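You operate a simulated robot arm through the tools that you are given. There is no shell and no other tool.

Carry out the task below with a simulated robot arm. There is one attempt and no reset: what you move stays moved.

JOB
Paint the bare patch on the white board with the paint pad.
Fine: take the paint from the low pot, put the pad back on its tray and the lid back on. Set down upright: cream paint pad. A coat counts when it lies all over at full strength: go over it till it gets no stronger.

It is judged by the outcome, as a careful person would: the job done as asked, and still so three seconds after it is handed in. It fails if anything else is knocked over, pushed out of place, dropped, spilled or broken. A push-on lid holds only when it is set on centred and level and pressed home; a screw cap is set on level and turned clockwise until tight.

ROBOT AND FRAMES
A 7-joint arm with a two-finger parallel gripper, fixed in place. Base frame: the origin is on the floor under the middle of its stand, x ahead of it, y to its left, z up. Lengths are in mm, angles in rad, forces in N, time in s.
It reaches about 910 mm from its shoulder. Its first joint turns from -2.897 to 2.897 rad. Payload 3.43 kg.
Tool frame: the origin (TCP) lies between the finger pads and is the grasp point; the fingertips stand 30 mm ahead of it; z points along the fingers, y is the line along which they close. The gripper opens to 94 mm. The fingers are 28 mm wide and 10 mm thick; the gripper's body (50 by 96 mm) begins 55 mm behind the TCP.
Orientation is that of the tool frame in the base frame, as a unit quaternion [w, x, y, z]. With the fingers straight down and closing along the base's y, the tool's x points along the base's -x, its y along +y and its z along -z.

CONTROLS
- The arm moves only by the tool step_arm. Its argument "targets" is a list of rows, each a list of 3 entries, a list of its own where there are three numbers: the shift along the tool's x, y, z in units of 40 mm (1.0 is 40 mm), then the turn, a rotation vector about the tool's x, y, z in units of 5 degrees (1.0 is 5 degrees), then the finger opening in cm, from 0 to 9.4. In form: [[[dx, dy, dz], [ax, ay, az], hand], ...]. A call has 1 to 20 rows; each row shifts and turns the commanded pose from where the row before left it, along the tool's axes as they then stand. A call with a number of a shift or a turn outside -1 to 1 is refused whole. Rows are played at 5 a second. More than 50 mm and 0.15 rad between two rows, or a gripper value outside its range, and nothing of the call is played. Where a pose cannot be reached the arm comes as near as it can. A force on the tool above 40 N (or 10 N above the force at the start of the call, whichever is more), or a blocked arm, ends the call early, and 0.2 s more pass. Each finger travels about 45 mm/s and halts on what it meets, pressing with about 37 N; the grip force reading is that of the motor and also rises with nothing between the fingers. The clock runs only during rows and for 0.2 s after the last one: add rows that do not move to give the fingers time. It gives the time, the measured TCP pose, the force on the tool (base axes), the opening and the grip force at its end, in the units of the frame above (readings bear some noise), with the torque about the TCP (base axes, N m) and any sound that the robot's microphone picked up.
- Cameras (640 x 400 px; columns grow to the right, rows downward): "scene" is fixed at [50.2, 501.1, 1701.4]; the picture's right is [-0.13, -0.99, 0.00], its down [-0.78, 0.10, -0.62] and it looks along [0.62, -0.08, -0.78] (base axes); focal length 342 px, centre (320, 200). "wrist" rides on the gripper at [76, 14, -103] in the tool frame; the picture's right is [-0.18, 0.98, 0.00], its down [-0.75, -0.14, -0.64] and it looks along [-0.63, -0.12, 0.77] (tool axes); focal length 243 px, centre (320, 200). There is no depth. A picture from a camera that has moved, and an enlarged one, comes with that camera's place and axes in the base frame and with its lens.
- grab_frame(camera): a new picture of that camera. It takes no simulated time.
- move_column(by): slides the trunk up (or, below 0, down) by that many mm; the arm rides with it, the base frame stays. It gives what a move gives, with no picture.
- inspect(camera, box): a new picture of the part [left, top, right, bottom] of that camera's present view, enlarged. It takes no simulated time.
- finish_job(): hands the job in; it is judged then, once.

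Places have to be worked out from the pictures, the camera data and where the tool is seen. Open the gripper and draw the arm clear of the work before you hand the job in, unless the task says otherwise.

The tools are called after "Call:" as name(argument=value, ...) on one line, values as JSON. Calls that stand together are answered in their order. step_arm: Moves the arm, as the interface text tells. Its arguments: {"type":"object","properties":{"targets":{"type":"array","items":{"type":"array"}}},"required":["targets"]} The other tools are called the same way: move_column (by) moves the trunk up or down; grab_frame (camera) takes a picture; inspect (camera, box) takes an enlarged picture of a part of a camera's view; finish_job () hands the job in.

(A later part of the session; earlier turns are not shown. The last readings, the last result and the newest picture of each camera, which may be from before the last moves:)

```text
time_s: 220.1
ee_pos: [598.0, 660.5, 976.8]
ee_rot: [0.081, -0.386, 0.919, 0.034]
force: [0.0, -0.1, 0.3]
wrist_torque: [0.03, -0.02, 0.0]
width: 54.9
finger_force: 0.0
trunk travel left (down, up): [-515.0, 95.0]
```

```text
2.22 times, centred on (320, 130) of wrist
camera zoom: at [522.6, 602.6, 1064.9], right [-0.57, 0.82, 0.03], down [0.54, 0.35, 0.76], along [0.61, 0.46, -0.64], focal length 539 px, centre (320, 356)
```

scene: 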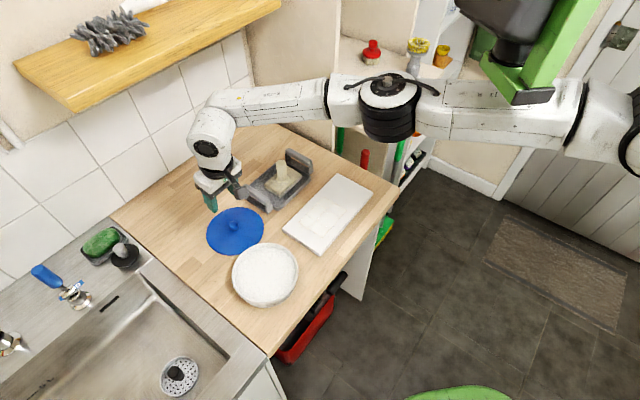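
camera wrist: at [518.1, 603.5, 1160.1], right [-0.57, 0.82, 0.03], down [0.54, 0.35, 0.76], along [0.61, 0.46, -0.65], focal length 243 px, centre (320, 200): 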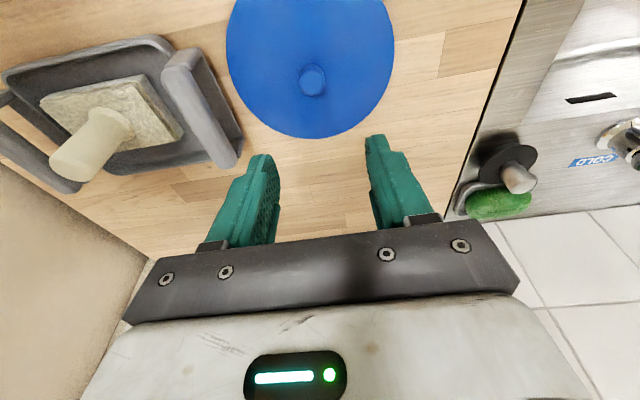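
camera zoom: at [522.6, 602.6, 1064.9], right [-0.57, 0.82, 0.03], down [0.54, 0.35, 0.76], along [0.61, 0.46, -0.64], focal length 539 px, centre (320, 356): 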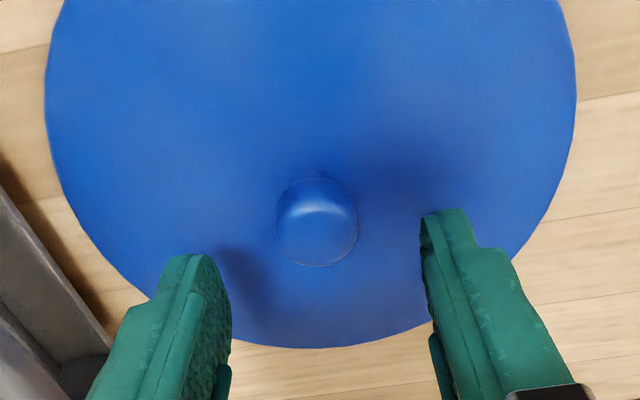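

Centred on the knob. I descend 25 mm around it and check.

Call:
step_arm(targets=[[[0.0218, -0.02, 0.1231], [0, 0, 0], 5.5], [[0.0218, 0, 0.1231], [0, 0, 0], 5.5], [[0.0218, 0, 0.1231], [0, 0, 0], 5.5], [[0.0218, 0, 0.1231], [0, 0, 0], 5.0], [[0.0218, 0, 0.1231], [0, 0, 0], 5.0], [[0, 0, 0], [0, 0, 0], 5.0], [[0, 0, 0], [0, 0, 0], 5.0]])

Call:
inspect(camera="wrist", box=[230, 80, 410, 220])

```text
time_s: 221.7
ee_pos: [597.5, 663.6, 951.0]
ee_rot: [0.08, -0.386, 0.919, 0.034]
force: [-0.5, 0.9, -0.6]
wrist_torque: [0.03, -0.03, -0.02]
width: 50.1
finger_force: 0.1
trunk travel left (down, up): [-515.0, 95.0]
```

```text
2.86 times, centred on (320, 150) of wrist
camera zoom: at [522.7, 603.8, 1039.6], right [-0.57, 0.82, 0.03], down [0.54, 0.35, 0.76], along [0.61, 0.46, -0.64], focal length 693 px, centre (320, 343)
```

zoom: 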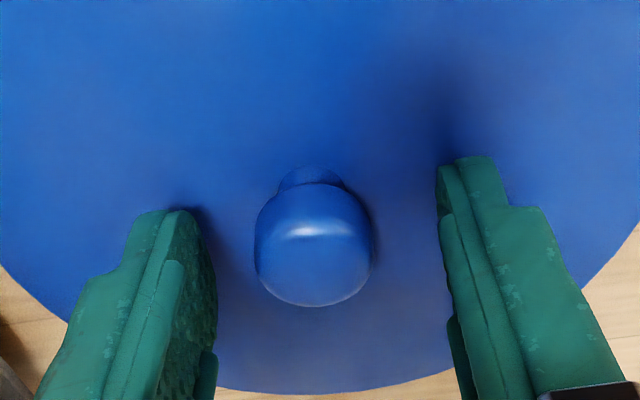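

Matches the release view within 1–2 mm. I nudge and close on the knob.

Call:
step_arm(targets=[[[-0.03, -0.035, 0.005], [0, 0, 0], 5.0], [[0, 0, 0], [0, 0, 0], 3.0], [[0, 0, 0], [0, 0, 0], 0.0], [[0, 0, 0], [0, 0, 0], 0.0], [[0, 0, 0], [0, 0, 0], 0.0], [[0, 0, 0], [0, 0, 0], 0.0]])

Call:
inspect(camera="wrist", box=[230, 80, 410, 220])

```text
time_s: 223.1
ee_pos: [599.8, 661.0, 951.9]
ee_rot: [0.081, -0.386, 0.918, 0.034]
force: [-0.8, 1.1, -0.3]
wrist_torque: [-0.03, 0.02, -0.04]
width: 22.0
finger_force: 36.9
trunk travel left (down, up): [-515.0, 95.0]
```

```text
2.86 times, centred on (320, 150) of wrist
camera zoom: at [524.9, 602.9, 1039.3], right [-0.57, 0.82, 0.03], down [0.54, 0.35, 0.76], along [0.61, 0.46, -0.64], focal length 693 px, centre (320, 343)
```

zoom: 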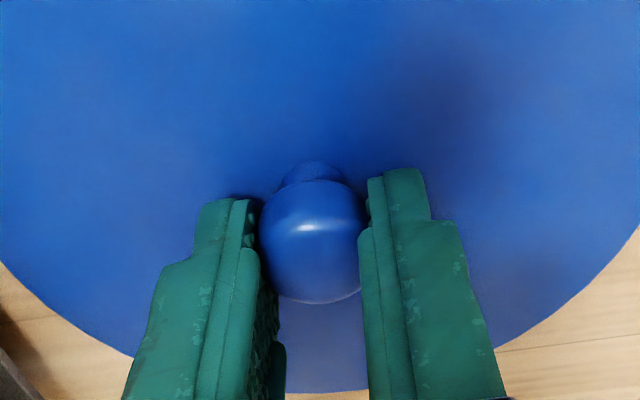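

Lid gripped. I lift it a few millimetres, then raise the trunk by 95 mm.

Call:
step_arm(targets=[[[-0.0109, 0, -0.0616], [0, 0, 0], 0.0], [[-0.0109, 0, -0.0616], [0, 0, 0], 0.0], [[-0.0218, 0, -0.1231], [0, 0, 0], 0.0], [[0, 0, 0], [0, 0, 0], 0.0]])

Call:
move_column(by=95)

Call:
inspect(camera="scene", box=[180, 130, 340, 310])

```text
time_s: 224.1
ee_pos: [601.3, 659.8, 961.2]
ee_rot: [0.081, -0.385, 0.919, 0.034]
force: [-0.5, -1.1, -1.3]
wrist_torque: [0.02, 0.04, 0.01]
width: 22.3
finger_force: 37.0
trunk travel left (down, up): [-515.0, 95.0]
```

```text
time_s: 225.4
ee_pos: [599.4, 658.8, 1056.0]
ee_rot: [0.081, -0.385, 0.919, 0.033]
force: [-0.6, -0.2, -0.8]
wrist_torque: [0.02, -0.02, -0.05]
width: 22.1
finger_force: 36.9
trunk travel left (down, up): [-610.0, 0.0]
```

```text
2.22 times, centred on (260, 220) of scene
camera zoom: at [50.2, 501.1, 1701.4], right [-0.13, -0.99, 0.0], down [-0.78, 0.1, -0.62], along [0.62, -0.08, -0.78], focal length 760 px, centre (453, 156)
```

zoom: 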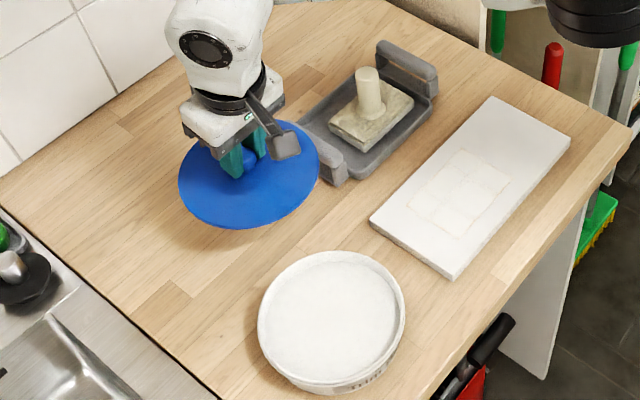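

Lid is up. I carry it back above the pot.

Call:
step_arm(targets=[[[0.4711, 0.1492, -0.0834], [0, 0, 0], 0.0], [[0.4711, 0.1492, -0.0834], [0, 0, 0], 0.0], [[0.4711, 0.1492, -0.0834], [0, 0, 0], 0.0], [[0.4711, 0.1492, -0.0834], [0, 0, 0], 0.0], [[0.4711, 0.1492, -0.0834], [0, 0, 0], 0.0], [[0.4711, 0.1492, -0.0834], [0, 0, 0], 0.0], [[0.4711, 0.1492, -0.0834], [0, 0, 0], 0.0], [[0.4711, 0.1492, -0.0834], [0, 0, 0], 0.0], [[0.4711, 0.1492, -0.0834], [0, 0, 0], 0.0], [[0, 0, 0], [0, 0, 0], 0.0], [[0, 0, 0], [0, 0, 0], 0.0]])

Call:
inspect(camera="scene", box=[200, 190, 330, 320])

Call:
grab_frame(camera="wrist")

```text
time_s: 227.8
ee_pos: [442.2, 574.5, 1054.9]
ee_rot: [0.081, -0.385, 0.919, 0.035]
force: [-0.1, -0.1, -1.1]
wrist_torque: [-0.02, -0.01, -0.03]
width: 21.8
finger_force: 37.4
trunk travel left (down, up): [-610.0, 0.0]
```

```text
3.08 times, centred on (265, 255) of scene
camera zoom: at [50.2, 501.1, 1701.4], right [-0.13, -0.99, 0.0], down [-0.78, 0.1, -0.62], along [0.62, -0.08, -0.78], focal length 1052 px, centre (489, 31)
```

zoom: 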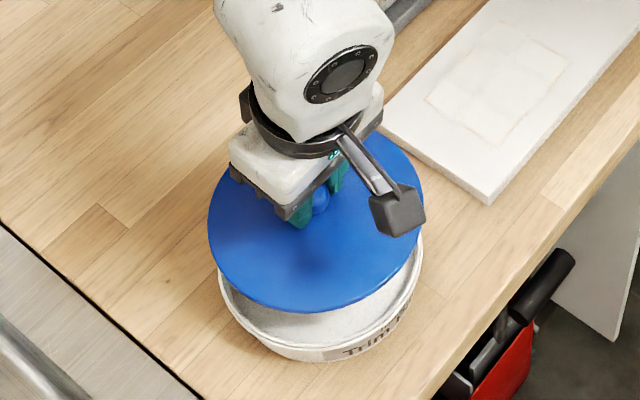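

```text
taken
camera wrist: at [366.1, 517.4, 1142.8], right [-0.57, 0.82, 0.03], down [0.54, 0.35, 0.76], along [0.61, 0.46, -0.64], focal length 243 px, centre (320, 200)
```

wrist: 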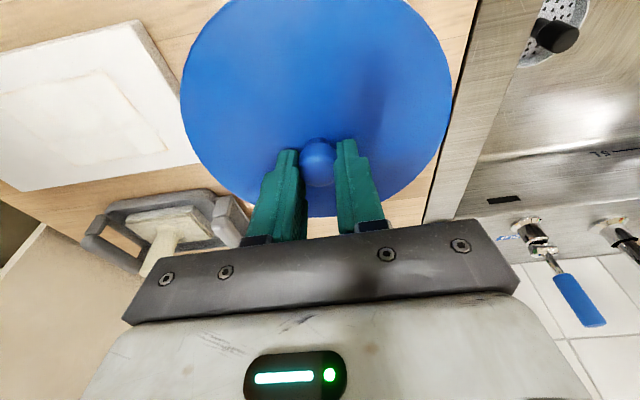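

Nearly over the pot; I correct ~2 mm and lower 38 mm to just above the rim for an alignment check against the original picture.

Call:
step_arm(targets=[[[0.04, 0.015, -0.007], [0, 0, 0], 0.0], [[0.0435, 0, 0.2462], [0, 0, 0], 0.0], [[0.0435, 0, 0.2462], [0, 0, 0], 0.0], [[0.0435, 0, 0.2462], [0, 0, 0], 0.0], [[0.0348, 0, 0.197], [0, 0, 0], 0.0], [[0, 0, 0], [0, 0, 0], 0.0], [[0, 0, 0], [0, 0, 0], 0.0]])

Call:
inspect(camera="scene", box=[220, 210, 320, 310])

Call:
grab_frame(camera="wrist")

```text
time_s: 229.4
ee_pos: [440.1, 574.1, 1017.7]
ee_rot: [0.08, -0.385, 0.919, 0.034]
force: [0.6, 0.1, -0.1]
wrist_torque: [-0.02, 0.01, 0.01]
width: 22.1
finger_force: 37.0
trunk travel left (down, up): [-610.0, 0.0]
```

```text
4.00 times, centred on (270, 260) of scene
camera zoom: at [50.2, 501.1, 1701.4], right [-0.13, -0.99, 0.0], down [-0.78, 0.1, -0.62], along [0.62, -0.08, -0.78], focal length 1367 px, centre (520, -40)
```

zoom: 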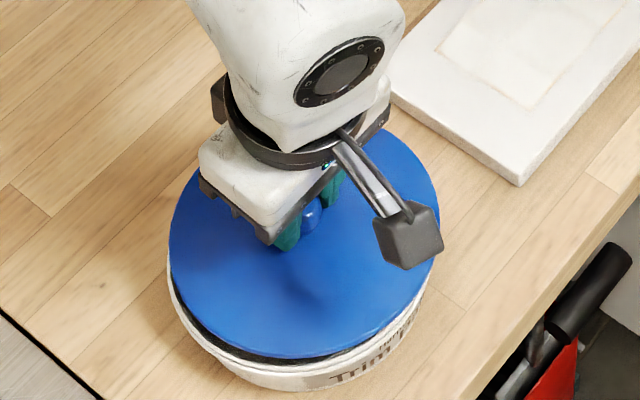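

```text
taken
camera wrist: at [364.4, 516.3, 1105.0], right [-0.57, 0.82, 0.03], down [0.54, 0.35, 0.76], along [0.61, 0.46, -0.64], focal length 243 px, centre (320, 200)
```

wrist: 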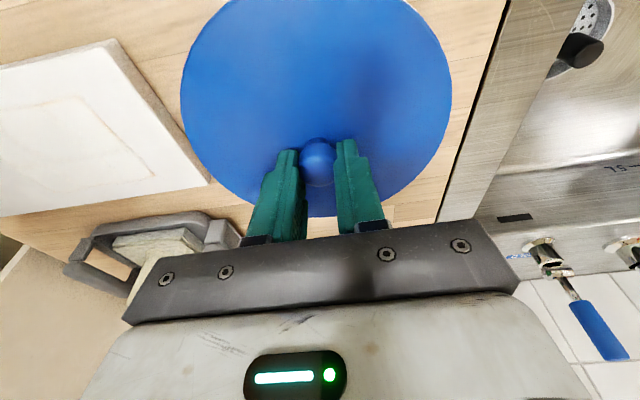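

I measure the lid's left and right edges more precisely in the fixed camera to verify centring over the rim.

Call:
inspect(camera="scene", box=[225, 240, 255, 300])

Call:
inspect(camera="scene", box=[280, 240, 310, 300])

```text
6.67 times, centred on (240, 270) of scene
camera zoom: at [50.2, 501.1, 1701.4], right [-0.13, -0.99, 0.0], down [-0.78, 0.1, -0.62], along [0.62, -0.08, -0.78], focal length 2279 px, centre (853, -267)
```

zoom: 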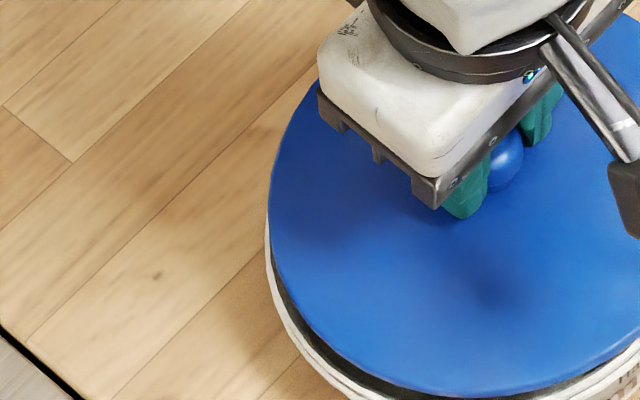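

```text
6.67 times, centred on (295, 270) of scene
camera zoom: at [50.2, 501.1, 1701.4], right [-0.13, -0.99, 0.0], down [-0.78, 0.1, -0.62], along [0.62, -0.08, -0.78], focal length 2279 px, centre (487, -267)
```

zoom: 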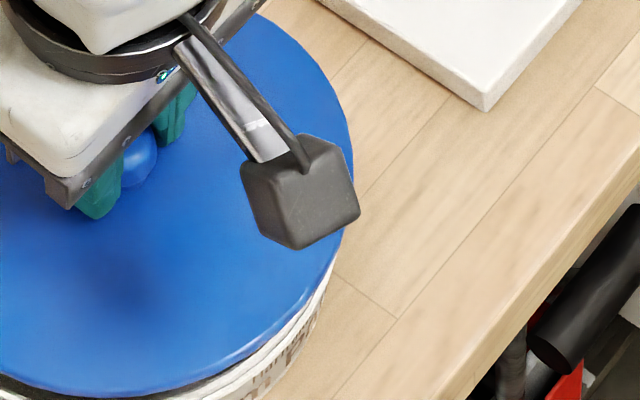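

Image comparison shows the lid sits about 4.8 mm too far to the right of the rim centre. I shift it accordingly and measure again.

Call:
step_arm(targets=[[[-0.0468, 0.0366, 0.0083], [0, 0, 0], 0.0], [[-0.0468, 0.0366, 0.0083], [0, 0, 0], 0.0], [[0, 0, 0], [0, 0, 0], 0.0], [[0, 0, 0], [0, 0, 0], 0.0]])

Call:
inspect(camera="scene", box=[225, 240, 255, 300])

Call:
inspect(camera="scene", box=[280, 240, 310, 300])

Call:
inspect(camera="scene", box=[220, 210, 320, 310])

```text
time_s: 230.4
ee_pos: [440.5, 579.8, 1018.1]
ee_rot: [0.081, -0.385, 0.919, 0.033]
force: [-0.3, 0.5, -2.5]
wrist_torque: [0.01, 0.0, -0.03]
width: 21.7
finger_force: 37.5
trunk travel left (down, up): [-610.0, 0.0]
```

```text
6.67 times, centred on (240, 270) of scene
camera zoom: at [50.2, 501.1, 1701.4], right [-0.13, -0.99, 0.0], down [-0.78, 0.1, -0.62], along [0.62, -0.08, -0.78], focal length 2279 px, centre (853, -267)
```

zoom: 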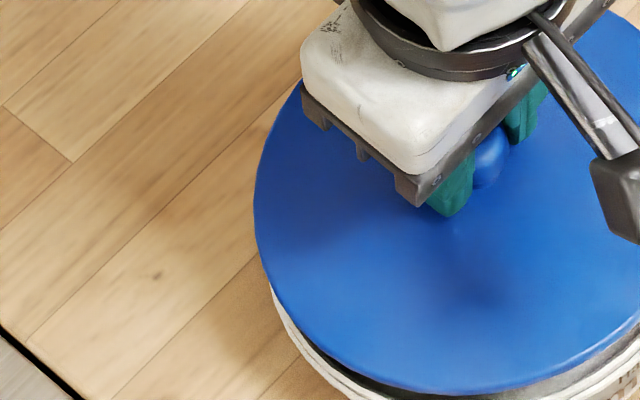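

```text
6.67 times, centred on (295, 270) of scene
camera zoom: at [50.2, 501.1, 1701.4], right [-0.13, -0.99, 0.0], down [-0.78, 0.1, -0.62], along [0.62, -0.08, -0.78], focal length 2279 px, centre (487, -267)
```

zoom: 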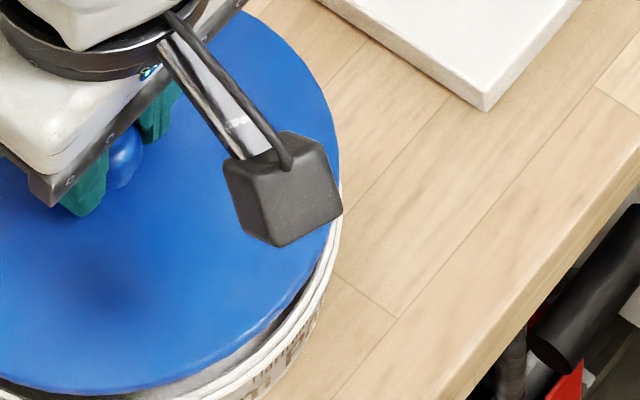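

```text
4.00 times, centred on (270, 260) of scene
camera zoom: at [50.2, 501.1, 1701.4], right [-0.13, -0.99, 0.0], down [-0.78, 0.1, -0.62], along [0.62, -0.08, -0.78], focal length 1367 px, centre (520, -40)
```

zoom: 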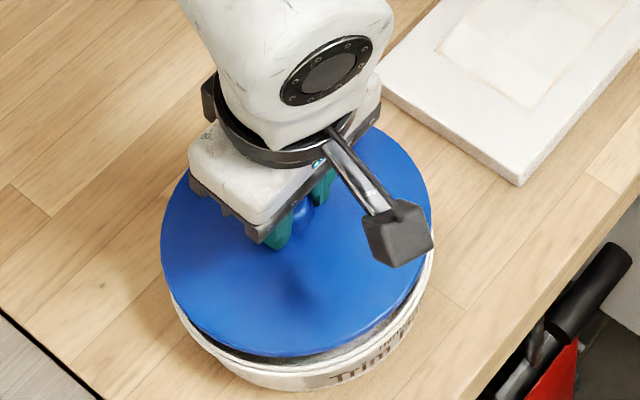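

Now left and right edges match the expected centred positions (230.1 / 298.0 px). I lower 12 mm and recheck.

Call:
step_arm(targets=[[[0.037, 0.014, 0.1231], [0, 0, 0], 0.0], [[0.0218, 0, 0.1231], [0, 0, 0], 0.0], [[0.0087, 0, 0.0492], [0, 0, 0], 0.0], [[0, 0, 0], [0, 0, 0], 0.0], [[0, 0, 0], [0, 0, 0], 0.0]])

Call:
inspect(camera="scene", box=[220, 210, 320, 310])

Call:
inspect(camera="scene", box=[225, 250, 265, 310])

Call:
inspect(camera="scene", box=[265, 250, 305, 310])

```text
time_s: 231.6
ee_pos: [438.9, 578.5, 1006.3]
ee_rot: [0.081, -0.385, 0.919, 0.034]
force: [0.4, 0.5, -1.7]
wrist_torque: [0.04, -0.02, -0.03]
width: 22.1
finger_force: 37.1
trunk travel left (down, up): [-610.0, 0.0]
```

```text
4.00 times, centred on (270, 260) of scene
camera zoom: at [50.2, 501.1, 1701.4], right [-0.13, -0.99, 0.0], down [-0.78, 0.1, -0.62], along [0.62, -0.08, -0.78], focal length 1367 px, centre (520, -40)
```

zoom: 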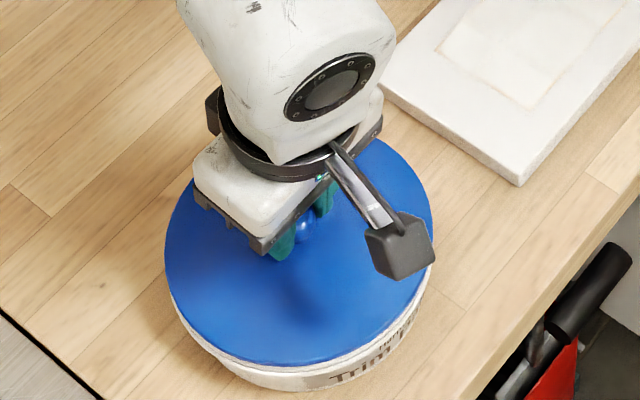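

```text
6.67 times, centred on (245, 280) of scene
camera zoom: at [50.2, 501.1, 1701.4], right [-0.13, -0.99, 0.0], down [-0.78, 0.1, -0.62], along [0.62, -0.08, -0.78], focal length 2279 px, centre (820, -333)
```

zoom: 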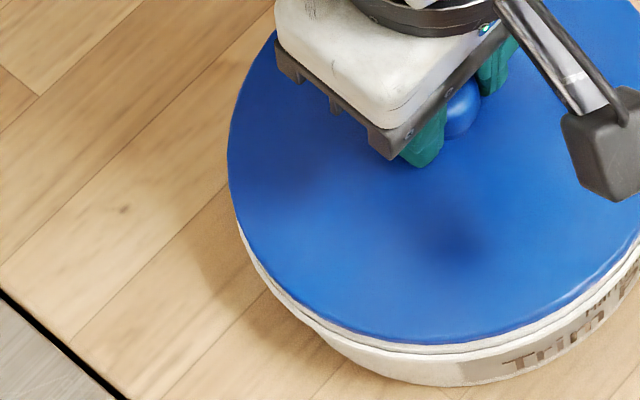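

```text
6.67 times, centred on (285, 280) of scene
camera zoom: at [50.2, 501.1, 1701.4], right [-0.13, -0.99, 0.0], down [-0.78, 0.1, -0.62], along [0.62, -0.08, -0.78], focal length 2279 px, centre (553, -333)
```

zoom: 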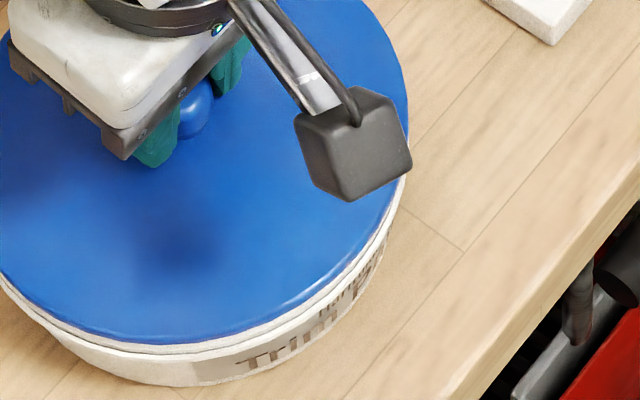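

Edges match the original closed picture within about half a pixel. I lower the last few millimetres in fine steps.

Call:
step_arm(targets=[[[0.0044, 0, 0.0246], [0, 0, 0], 0.0], [[0.0044, 0, 0.0246], [0, 0, 0], 0.0], [[0.0044, 0, 0.0246], [0, 0, 0], 0.0], [[0, 0, 0], [0, 0, 0], 0.0], [[0, 0, 0], [0, 0, 0], 0.0]])

```text
time_s: 232.8
ee_pos: [439.9, 578.6, 1003.4]
ee_rot: [0.081, -0.386, 0.918, 0.034]
force: [1.0, 0.5, -0.8]
wrist_torque: [0.0, 0.01, 0.02]
width: 21.9
finger_force: 37.0
trunk travel left (down, up): [-610.0, 0.0]
```

Call:
step_arm(targets=[[[0.0044, 0, 0.0246], [0, 0, 0], 0.0], [[0.0044, 0, 0.0246], [0, 0, 0], 0.0], [[0, 0, 0], [0, 0, 0], 0.0], [[0, 0, 0], [0, 0, 0], 0.0]])

```text
time_s: 233.8
ee_pos: [439.0, 579.9, 1001.7]
ee_rot: [0.08, -0.385, 0.919, 0.035]
force: [-0.4, 0.3, 0.5]
wrist_torque: [0.01, -0.05, 0.01]
width: 21.9
finger_force: 37.2
trunk travel left (down, up): [-610.0, 0.0]
```

Still not resting; another 1–2 mm.

Call:
step_arm(targets=[[[0.0044, 0, 0.0246], [0, 0, 0], 0.0], [[0.0022, 0, 0.0123], [0, 0, 0], 0.0], [[0, 0, 0], [0, 0, 0], 0.0], [[0, 0, 0], [0, 0, 0], 0.0]])

Call:
inspect(camera="scene", box=[220, 210, 320, 310])

```text
time_s: 234.8
ee_pos: [437.6, 579.4, 1001.7]
ee_rot: [0.081, -0.385, 0.919, 0.036]
force: [-2.3, -7.3, 29.2]
wrist_torque: [-0.5, 0.34, -0.01]
width: 22.2
finger_force: 36.9
trunk travel left (down, up): [-610.0, 0.0]
```

```text
4.00 times, centred on (270, 260) of scene
camera zoom: at [50.2, 501.1, 1701.4], right [-0.13, -0.99, 0.0], down [-0.78, 0.1, -0.62], along [0.62, -0.08, -0.78], focal length 1367 px, centre (520, -40)
```

zoom: 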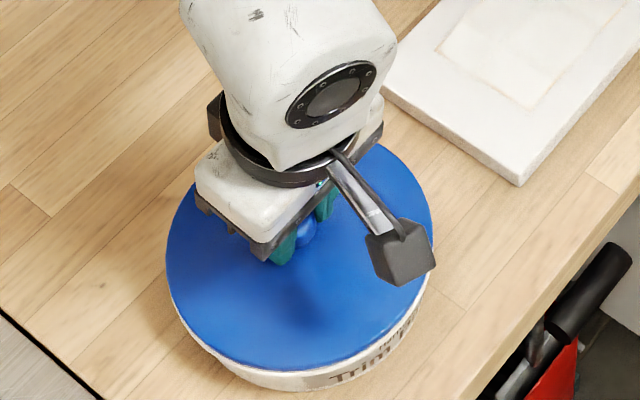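

The lid rests level on the rim (29 N, pressure centred). I press further in small increments, listening for the snap.

Call:
step_arm(targets=[[[0.0017, 0, 0.0098], [0, 0, 0], 0.0], [[0, 0, 0], [0, 0, 0], 0.0], [[0, 0, 0], [0, 0, 0], 0.0]])

```text
time_s: 235.6
ee_pos: [438.9, 579.4, 1001.1]
ee_rot: [0.082, -0.384, 0.919, 0.035]
force: [-1.3, -5.8, 34.6]
wrist_torque: [-0.23, 0.07, -0.03]
width: 21.9
finger_force: 37.1
trunk travel left (down, up): [-610.0, 0.0]
```

Call:
step_arm(targets=[[[0.0017, 0, 0.0098], [0, 0, 0], 0.0], [[0, 0, 0], [0, 0, 0], 0.0], [[0, 0, 0], [0, 0, 0], 0.0]])

```text
time_s: 236.4
ee_pos: [439.3, 578.9, 1000.1]
ee_rot: [0.082, -0.384, 0.919, 0.035]
force: [1.6, -4.4, 38.2]
wrist_torque: [-0.11, -0.05, -0.04]
width: 21.8
finger_force: 37.1
trunk travel left (down, up): [-610.0, 0.0]
```

38 N without a snap yet; I continue ramping gently.

Call:
step_arm(targets=[[[0.0022, 0, 0.0123], [0, 0, 0], 0.0], [[0, 0, 0], [0, 0, 0], 0.0], [[0, 0, 0], [0, 0, 0], 0.0]])

```text
time_s: 237.2
ee_pos: [437.9, 579.4, 999.9]
ee_rot: [0.082, -0.385, 0.919, 0.035]
force: [2.6, -6.2, 38.3]
wrist_torque: [-0.17, -0.09, 0.01]
width: 22.2
finger_force: 37.4
trunk travel left (down, up): [-610.0, 0.0]
```

The knob is slipping in the grip at this force, so I'll press from above instead. First I relieve the load, then open.

Call:
step_arm(targets=[[[-0.0065, 0, -0.037], [0, 0, 0], 0.0], [[0, 0, 0], [0, 0, 0], 0.0], [[0, 0, 0], [0, 0, 0], 0.0]])

```text
time_s: 238.0
ee_pos: [438.5, 579.6, 1001.5]
ee_rot: [0.082, -0.385, 0.919, 0.035]
force: [2.5, 0.6, 29.1]
wrist_torque: [0.21, -0.23, 0.01]
width: 21.9
finger_force: 36.4
trunk travel left (down, up): [-610.0, 0.0]
```

Call:
step_arm(targets=[[[-0.0065, 0, -0.037], [0, 0, 0], 0.0], [[0, 0, 0], [0, 0, 0], 0.0], [[0, 0, 0], [0, 0, 0], 0.0]])

```text
time_s: 238.8
ee_pos: [439.9, 579.0, 999.9]
ee_rot: [0.081, -0.385, 0.919, 0.033]
force: [-0.9, 5.5, 13.4]
wrist_torque: [0.63, -0.45, 0.13]
width: 22.1
finger_force: 37.2
trunk travel left (down, up): [-610.0, 0.0]
```

Call:
step_arm(targets=[[[-0.0035, 0, -0.02], [0, 0, 0], 0.0], [[0, 0, 0], [0, 0, 0], 0.0]])

Call:
inspect(camera="scene", box=[220, 210, 320, 310])

Call:
inspect(camera="wrist", box=[230, 80, 410, 220])

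```text
time_s: 239.4
ee_pos: [439.3, 578.0, 1000.7]
ee_rot: [0.08, -0.385, 0.919, 0.032]
force: [0.2, 0.5, -0.5]
wrist_torque: [-0.01, -0.03, 0.01]
width: 21.8
finger_force: 36.8
trunk travel left (down, up): [-610.0, 0.0]
```

```text
4.00 times, centred on (270, 260) of scene
camera zoom: at [50.2, 501.1, 1701.4], right [-0.13, -0.99, 0.0], down [-0.78, 0.1, -0.62], along [0.62, -0.08, -0.78], focal length 1367 px, centre (520, -40)
```

zoom: 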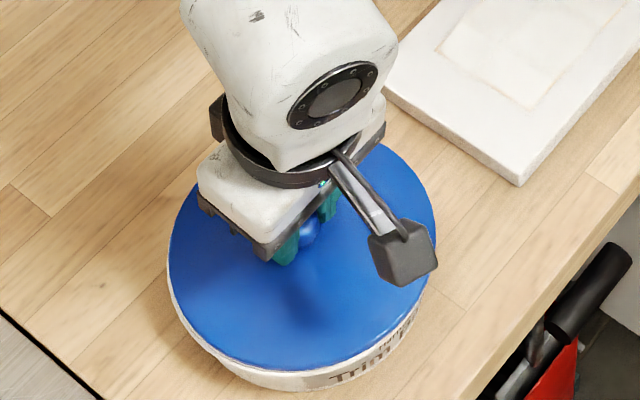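

```text
2.86 times, centred on (320, 150) of wrist
camera zoom: at [363.8, 520.1, 1088.9], right [-0.57, 0.82, 0.03], down [0.54, 0.35, 0.76], along [0.61, 0.45, -0.65], focal length 693 px, centre (320, 343)
```

zoom: 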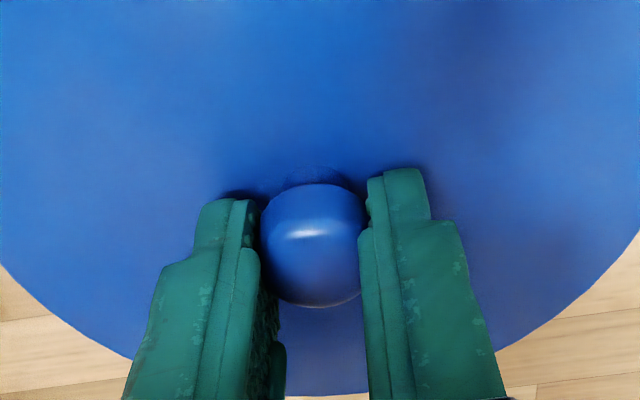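

The lid seems to have slid about 1.5 mm to the right while pressing. I measure precisely at higher zoom.

Call:
inspect(camera="scene", box=[225, 250, 265, 310])

Call:
inspect(camera="scene", box=[265, 250, 305, 310])

```text
6.67 times, centred on (245, 280) of scene
camera zoom: at [50.2, 501.1, 1701.4], right [-0.13, -0.99, 0.0], down [-0.78, 0.1, -0.62], along [0.62, -0.08, -0.78], focal length 2279 px, centre (820, -333)
```

zoom: 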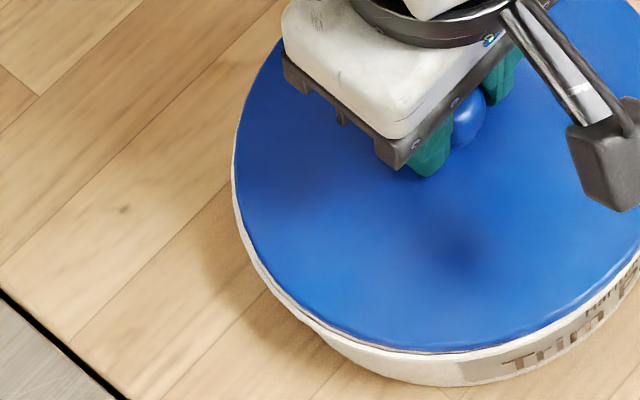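

```text
6.67 times, centred on (285, 280) of scene
camera zoom: at [50.2, 501.1, 1701.4], right [-0.13, -0.99, 0.0], down [-0.78, 0.1, -0.62], along [0.62, -0.08, -0.78], focal length 2279 px, centre (553, -333)
```

zoom: 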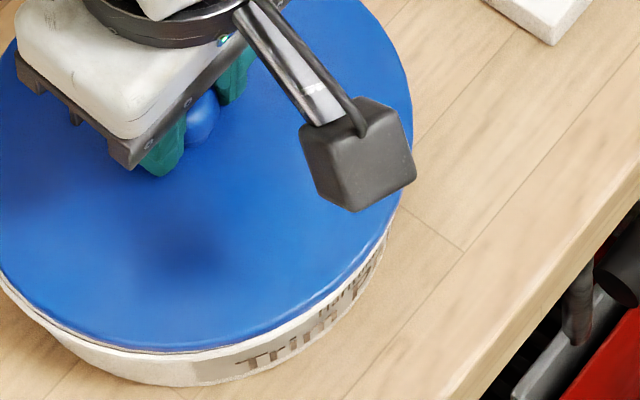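

The lid is 1.7 mm right of its original place (a sliver of rim shows on the left). I lift 3 mm, shift it back, and lower lightly.

Call:
step_arm(targets=[[[-0.0131, 0, -0.0739], [0, 0, 0], 0.0], [[-0.0332, 0.026, 0.0059], [0, 0, 0], 0.0], [[0, 0, 0], [0, 0, 0], 0.0], [[0, 0, 0], [0, 0, 0], 0.0]])

Call:
inspect(camera="scene", box=[225, 250, 265, 310])

Call:
inspect(camera="scene", box=[265, 250, 305, 310])

```text
time_s: 240.4
ee_pos: [438.4, 581.8, 1006.2]
ee_rot: [0.081, -0.385, 0.919, 0.033]
force: [0.5, 0.4, -1.3]
wrist_torque: [0.0, -0.03, -0.05]
width: 22.0
finger_force: 37.0
trunk travel left (down, up): [-610.0, 0.0]
```

```text
6.67 times, centred on (245, 280) of scene
camera zoom: at [50.2, 501.1, 1701.4], right [-0.13, -0.99, 0.0], down [-0.78, 0.1, -0.62], along [0.62, -0.08, -0.78], focal length 2279 px, centre (820, -333)
```

zoom: 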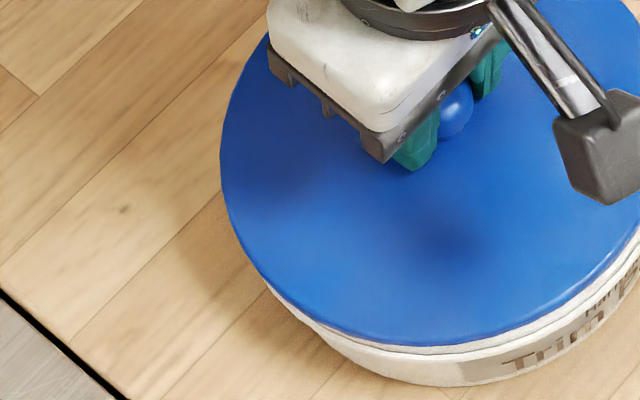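

```text
6.67 times, centred on (285, 280) of scene
camera zoom: at [50.2, 501.1, 1701.4], right [-0.13, -0.99, 0.0], down [-0.78, 0.1, -0.62], along [0.62, -0.08, -0.78], focal length 2279 px, centre (553, -333)
```

zoom: 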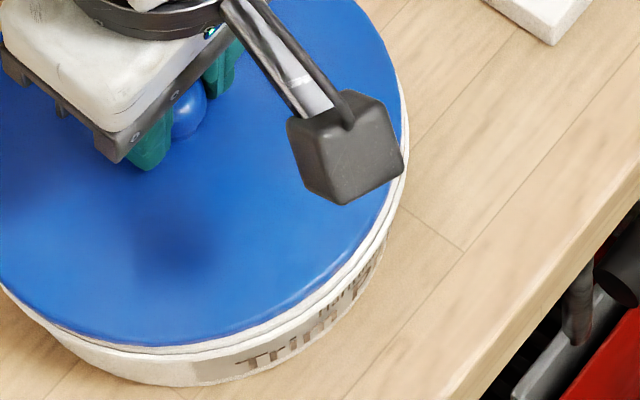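

Now it overshot about 2.5 mm the other way (elastic spring-back). I shift back and re-measure before lowering.

Call:
step_arm(targets=[[[0.0468, -0.0366, -0.0083], [0, 0, 0], 0.0], [[0, 0, 0], [0, 0, 0], 0.0], [[0, 0, 0], [0, 0, 0], 0.0]])

Call:
inspect(camera="scene", box=[225, 250, 265, 310])

Call:
inspect(camera="scene", box=[265, 250, 305, 310])

```text
time_s: 241.2
ee_pos: [438.5, 577.7, 1005.0]
ee_rot: [0.08, -0.385, 0.919, 0.035]
force: [-0.7, 0.0, -1.2]
wrist_torque: [-0.02, 0.0, 0.0]
width: 22.2
finger_force: 37.3
trunk travel left (down, up): [-610.0, 0.0]
```

```text
6.67 times, centred on (245, 280) of scene
camera zoom: at [50.2, 501.1, 1701.4], right [-0.13, -0.99, 0.0], down [-0.78, 0.1, -0.62], along [0.62, -0.08, -0.78], focal length 2279 px, centre (820, -333)
```

zoom: 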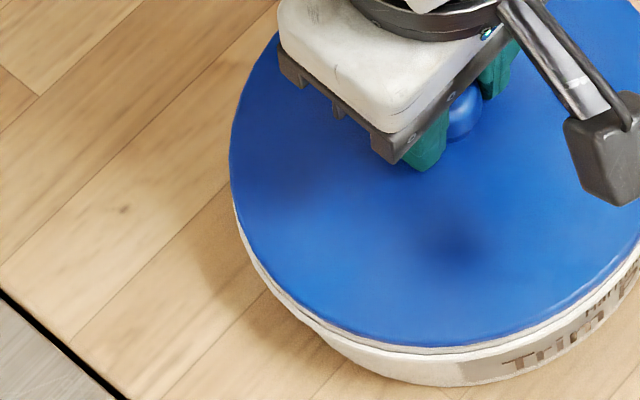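

```text
6.67 times, centred on (285, 280) of scene
camera zoom: at [50.2, 501.1, 1701.4], right [-0.13, -0.99, 0.0], down [-0.78, 0.1, -0.62], along [0.62, -0.08, -0.78], focal length 2279 px, centre (553, -333)
```

zoom: 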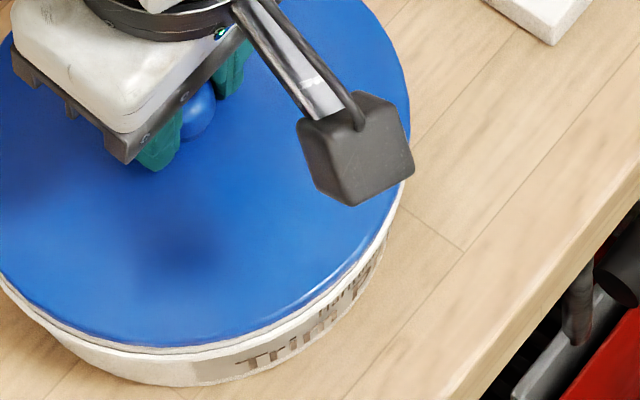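

Within 1 mm now. A last 0.8 mm nudge and lower lightly onto the rim.

Call:
step_arm(targets=[[[-0.017, 0.013, 0.003], [0, 0, 0], 0.0], [[0.0044, 0, 0.0246], [0, 0, 0], 0.0], [[0.0044, 0, 0.0246], [0, 0, 0], 0.0], [[0.0044, 0, 0.0246], [0, 0, 0], 0.0], [[0, 0, 0], [0, 0, 0], 0.0], [[0, 0, 0], [0, 0, 0], 0.0]])

```text
time_s: 242.6
ee_pos: [438.7, 578.6, 1002.0]
ee_rot: [0.081, -0.385, 0.919, 0.034]
force: [-0.3, 0.5, -1.3]
wrist_torque: [0.0, 0.0, 0.01]
width: 21.9
finger_force: 37.3
trunk travel left (down, up): [-610.0, 0.0]
```

Call:
step_arm(targets=[[[0.0035, 0, 0.0197], [0, 0, 0], 0.0], [[0.0022, 0, 0.0123], [0, 0, 0], 0.0], [[0, 0, 0], [0, 0, 0], 0.0], [[0, 0, 0], [0, 0, 0], 0.0]])

```text
time_s: 243.6
ee_pos: [439.6, 577.7, 1000.0]
ee_rot: [0.081, -0.385, 0.919, 0.034]
force: [-0.9, 1.0, -1.1]
wrist_torque: [0.02, -0.01, -0.02]
width: 22.0
finger_force: 37.0
trunk travel left (down, up): [-610.0, 0.0]
```

Call:
step_arm(targets=[[[0.0035, 0, 0.0197], [0, 0, 0], 0.0], [[0, 0, 0], [0, 0, 0], 0.0], [[0, 0, 0], [0, 0, 0], 0.0]])

```text
time_s: 244.4
ee_pos: [438.8, 578.9, 1000.1]
ee_rot: [0.081, -0.385, 0.919, 0.033]
force: [0.2, -0.1, 1.4]
wrist_torque: [-0.22, 0.08, 0.04]
width: 21.8
finger_force: 36.6
trunk travel left (down, up): [-610.0, 0.0]
```

Touching (1.4 N). A hair lower, then I check alignment before releasing.

Call:
step_arm(targets=[[[0.0017, 0, 0.0098], [0, 0, 0], 0.0], [[0, 0, 0], [0, 0, 0], 0.0], [[0, 0, 0], [0, 0, 0], 0.0]])

Call:
inspect(camera="scene", box=[225, 250, 265, 310])

Call:
inspect(camera="scene", box=[265, 250, 305, 310])

```text
time_s: 245.2
ee_pos: [438.8, 578.9, 999.6]
ee_rot: [0.081, -0.384, 0.919, 0.035]
force: [2.3, -3.8, 12.0]
wrist_torque: [-0.35, 0.19, 0.0]
width: 22.0
finger_force: 36.7
trunk travel left (down, up): [-610.0, 0.0]
```

```text
6.67 times, centred on (245, 280) of scene
camera zoom: at [50.2, 501.1, 1701.4], right [-0.13, -0.99, 0.0], down [-0.78, 0.1, -0.62], along [0.62, -0.08, -0.78], focal length 2279 px, centre (820, -333)
```

zoom: 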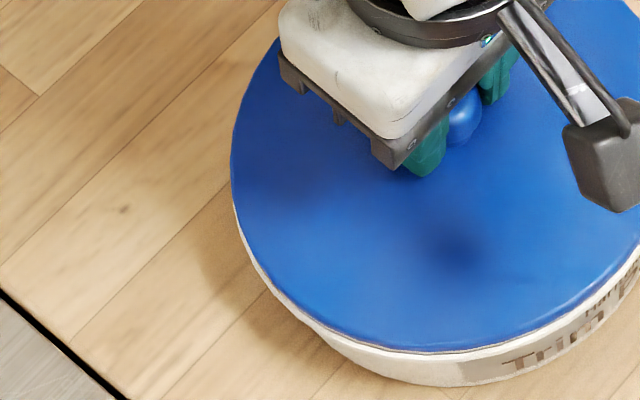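

```text
6.67 times, centred on (285, 280) of scene
camera zoom: at [50.2, 501.1, 1701.4], right [-0.13, -0.99, 0.0], down [-0.78, 0.1, -0.62], along [0.62, -0.08, -0.78], focal length 2279 px, centre (553, -333)
```

zoom: 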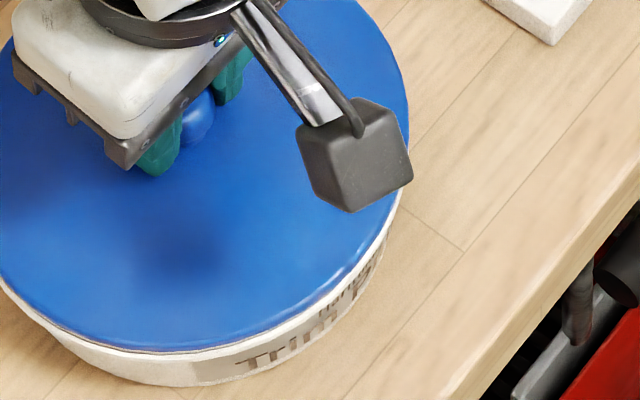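

Centred within half a millimetre. I relieve the load slightly, open the fingers gently and rise.

Call:
step_arm(targets=[[[-0.0017, 0, -0.0098], [0, 0, 0], 0.0], [[0, 0, 0], [0, 0, 0], 0.0], [[0, 0, 0], [0, 0, 0], 2.8], [[0, 0, 0], [0, 0, 0], 3.6], [[0, 0, 0], [0, 0, 0], 4.4], [[0, 0, 0], [0, 0, 0], 5.0], [[0, 0, 0], [0, 0, 0], 5.0]])

Call:
inspect(camera="scene", box=[220, 210, 320, 310])

Call:
inspect(camera="wrist", box=[230, 80, 410, 220])

```text
time_s: 246.8
ee_pos: [438.6, 578.1, 1000.6]
ee_rot: [0.081, -0.386, 0.918, 0.034]
force: [-0.2, 0.5, 0.4]
wrist_torque: [-0.01, -0.01, -0.01]
width: 50.1
finger_force: 0.1
trunk travel left (down, up): [-610.0, 0.0]
heard: snap
```

```text
4.00 times, centred on (270, 260) of scene
camera zoom: at [50.2, 501.1, 1701.4], right [-0.13, -0.99, 0.0], down [-0.78, 0.1, -0.62], along [0.62, -0.08, -0.78], focal length 1367 px, centre (520, -40)
```

zoom: 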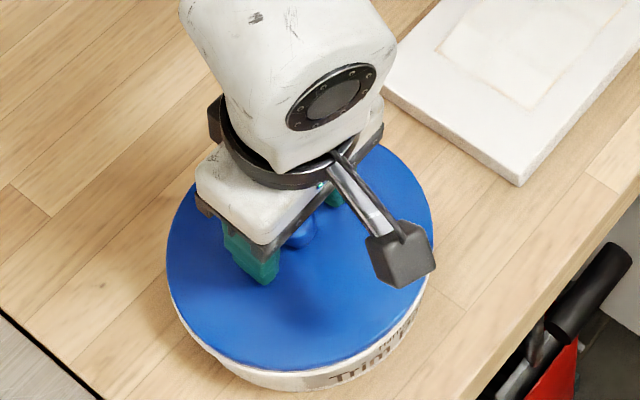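

```text
2.86 times, centred on (320, 150) of wrist
camera zoom: at [363.6, 521.2, 1088.0], right [-0.57, 0.82, 0.03], down [0.54, 0.35, 0.76], along [0.61, 0.46, -0.64], focal length 693 px, centre (320, 343)
```

zoom: 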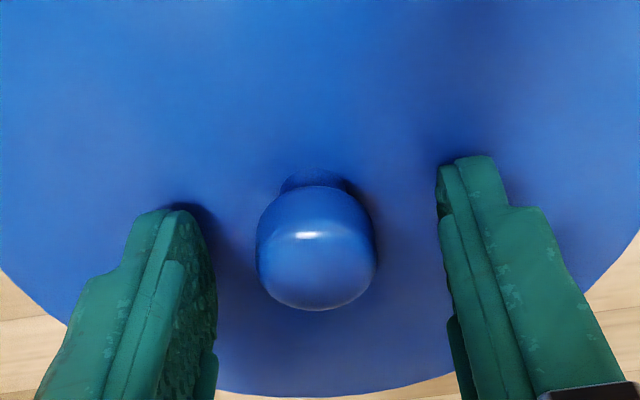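

A snap was heard as the lid settled. To be sure it is pressed home, I rise, close the fingers, set the hand vertical and position it over the knob.

Call:
step_arm(targets=[[[-0.0327, 0, -0.1847], [0, 0, 0], 5.0], [[-0.0327, 0, -0.1847], [0, 0, 0], 5.0], [[-0.0653, 0, -0.3694], [0, 0, 0], 5.0], [[-0.0653, 0, -0.3694], [0, 0, 0], 5.0], [[0, 0, 0], [0, 0.5, 0], 0.0], [[0, 0, 0], [0, 0.5, 0], 0.0], [[0, 0, 0], [0, 0.5, 0], 0.0], [[0, 0, 0], [0, 0.5, 0], 0.0], [[-0.1175, 0, 0], [0, 0, 0], 0.0], [[0, 0, 0], [0, 0, 0], 0.0], [[0, 0, 0], [0, 0, 0], 0.0], [[0, 0, 0], [0, 0, 0], 0.0]])

Call:
inspect(camera="wrist", box=[230, 60, 410, 220])

Call:
inspect(camera="scene", box=[220, 210, 320, 310])

```text
time_s: 249.4
ee_pos: [442.4, 581.5, 1045.0]
ee_rot: [0.001, -0.387, 0.922, 0.0]
force: [0.4, 0.3, 0.7]
wrist_torque: [0.01, 0.01, -0.04]
width: 0.0
finger_force: 32.2
trunk travel left (down, up): [-610.0, 0.0]
```

```text
2.50 times, centred on (320, 140) of wrist
camera zoom: at [378.6, 536.0, 1148.1], right [-0.57, 0.82, 0.0], down [0.63, 0.44, 0.64], along [0.53, 0.37, -0.77], focal length 606 px, centre (320, 350)
```

zoom: 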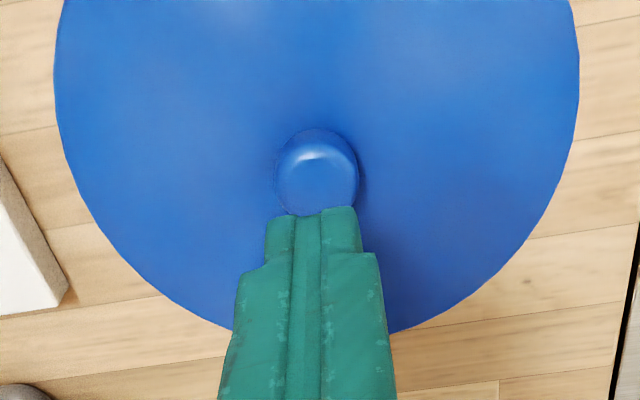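

```text
4.00 times, centred on (270, 260) of scene
camera zoom: at [50.2, 501.1, 1701.4], right [-0.13, -0.99, 0.0], down [-0.78, 0.1, -0.62], along [0.62, -0.08, -0.78], focal length 1367 px, centre (520, -40)
```

zoom: 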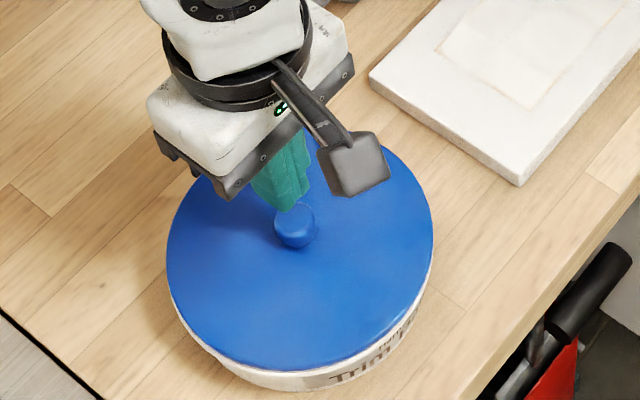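

The closed fingertips are about 3 mm too far back over the knob. I correct and descend to just above it.

Call:
step_arm(targets=[[[0.075, -0.01, 0], [0, 0, 0], 0.0], [[0, 0, 0.25], [0, 0, 0], 0.0], [[0, 0, 0.25], [0, 0, 0], 0.0], [[0, 0, 0], [0, 0, 0], 0.0], [[0, 0, 0], [0, 0, 0], 0.0]])

Call:
inspect(camera="wrist", box=[230, 60, 410, 220])

Call:
inspect(camera="scene", box=[240, 230, 290, 280])

```text
time_s: 250.6
ee_pos: [441.5, 579.7, 1025.6]
ee_rot: [0.001, -0.387, 0.922, 0.0]
force: [0.1, -1.0, -0.3]
wrist_torque: [-0.03, 0.01, 0.01]
width: 0.0
finger_force: 32.8
trunk travel left (down, up): [-610.0, 0.0]
```

```text
2.50 times, centred on (320, 140) of wrist
camera zoom: at [378.5, 533.6, 1128.6], right [-0.57, 0.82, 0.0], down [0.63, 0.44, 0.64], along [0.53, 0.37, -0.77], focal length 606 px, centre (320, 350)
```

zoom: 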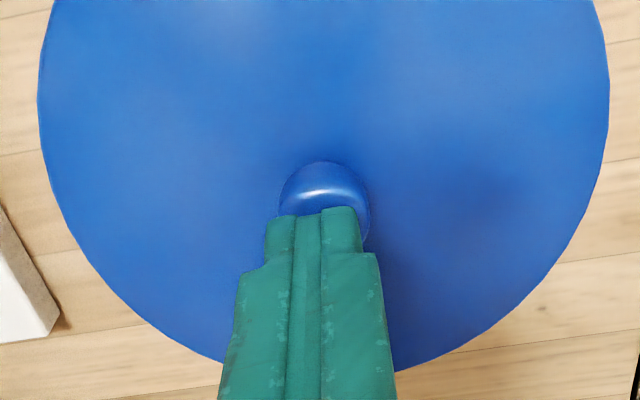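

```text
8.00 times, centred on (265, 255) of scene
camera zoom: at [50.2, 501.1, 1701.4], right [-0.13, -0.99, 0.0], down [-0.78, 0.1, -0.62], along [0.62, -0.08, -0.78], focal length 2735 px, centre (760, -240)
```

zoom: 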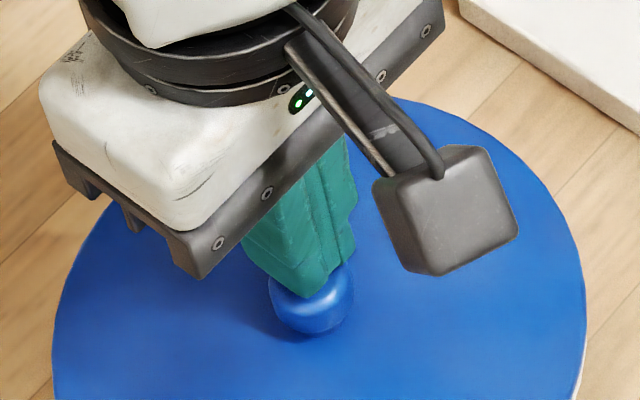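

The fingertips are right over the knob. I descend in fine steps to press it.

Call:
step_arm(targets=[[[0, 0.02, 0.1], [0, 0, 0], 0.0], [[0, 0, 0.05], [0, 0, 0], 0.0], [[0, 0, 0.025], [0, 0, 0], 0.0], [[0, 0, 0.025], [0, 0, 0], 0.0], [[0, 0, 0], [0, 0, 0], 0.0], [[0, 0, 0], [0, 0, 0], 0.0]])

```text
time_s: 251.7
ee_pos: [440.7, 580.0, 1021.8]
ee_rot: [0.0, -0.386, 0.923, 0.001]
force: [1.1, -9.8, 16.4]
wrist_torque: [-0.48, 0.15, 0.06]
width: 0.0
finger_force: 33.3
trunk travel left (down, up): [-610.0, 0.0]
stopped in row 5: the force on the tool passed its limit at 41 N (the readings are from after the stop); the commanded pose is now the measured one
```

41 N pressed straight onto the knob. I apply one more controlled press and then check.

Call:
step_arm(targets=[[[0, 0, 0.0125], [0, 0, 0], 0.0], [[0, 0, 0.0125], [0, 0, 0], 0.0], [[0, 0, 0], [0, 0, 0], 0.0], [[0, 0, 0], [0, 0, 0], 0.0]])

```text
time_s: 252.5
ee_pos: [439.4, 582.3, 1021.9]
ee_rot: [0.001, -0.385, 0.923, 0.002]
force: [1.3, -9.8, 16.8]
wrist_torque: [-0.46, 0.06, 0.08]
width: 0.0
finger_force: 33.0
trunk travel left (down, up): [-610.0, 0.0]
stopped in row 4: the force on the tool passed its limit at 41 N (the readings are from after the stop); the commanded pose is now the measured one
```

Pressed to 41 N again with no further movement, so the lid is home. I rise clear and compare with the original closed picture.

Call:
step_arm(targets=[[[0, 0, -0.1], [0, 0, 0], 0.0], [[0, 0, -0.5], [0, 0, 0], 0.0], [[0, 0, -0.8], [0, 0, 0], 2.0], [[0, 0, -0.8], [0, 0, 0], 4.0], [[0, 0, 0], [0, 0, 0], 4.0]])

Call:
inspect(camera="scene", box=[200, 180, 330, 320])

Call:
inspect(camera="scene", box=[220, 210, 320, 310])

Call:
grab_frame(camera="wrist")

```text
time_s: 253.7
ee_pos: [431.2, 577.6, 1098.8]
ee_rot: [-0.009, -0.389, 0.921, -0.004]
force: [-0.7, -0.2, 0.3]
wrist_torque: [-0.02, 0.02, 0.0]
width: 39.9
finger_force: 0.1
trunk travel left (down, up): [-610.0, 0.0]
```

```text
2.86 times, centred on (265, 250) of scene
camera zoom: at [50.2, 501.1, 1701.4], right [-0.13, -0.99, 0.0], down [-0.78, 0.1, -0.62], along [0.62, -0.08, -0.78], focal length 977 px, centre (477, 57)
```

zoom: 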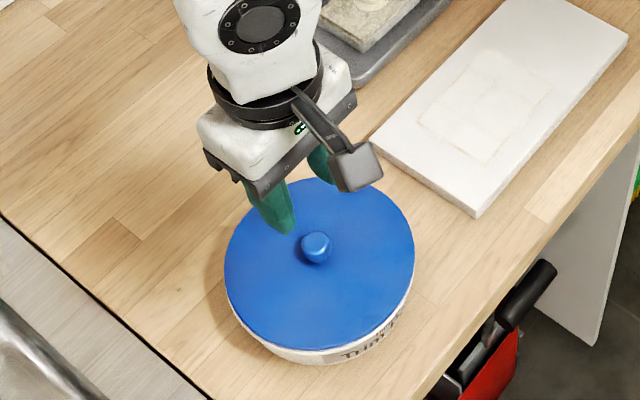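

```text
4.00 times, centred on (270, 260) of scene
camera zoom: at [50.2, 501.1, 1701.4], right [-0.13, -0.99, 0.0], down [-0.78, 0.1, -0.62], along [0.62, -0.08, -0.78], focal length 1367 px, centre (520, -40)
```

zoom: 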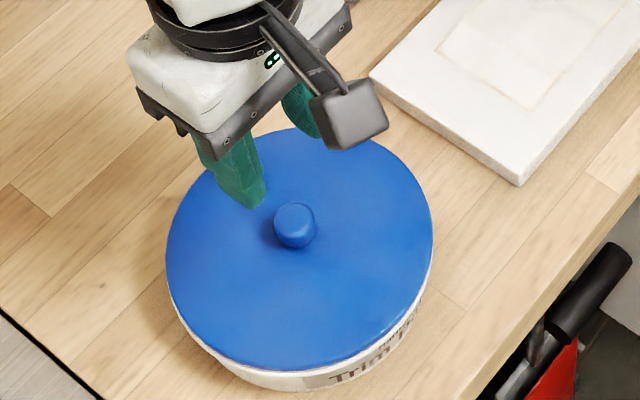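

```text
taken
camera wrist: at [369.9, 533.0, 1203.1], right [-0.57, 0.82, 0.0], down [0.64, 0.45, 0.63], along [0.52, 0.36, -0.78], focal length 243 px, centre (320, 200)
```

wrist: 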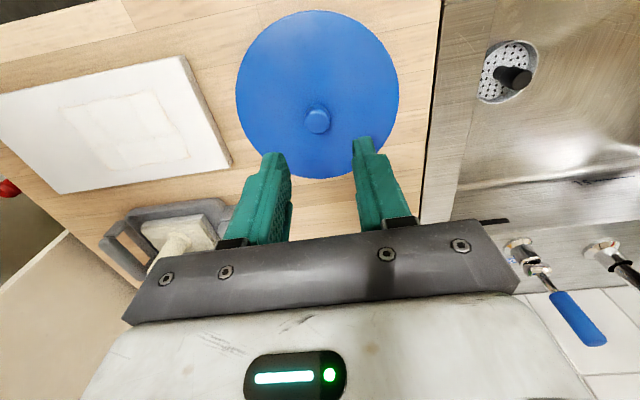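

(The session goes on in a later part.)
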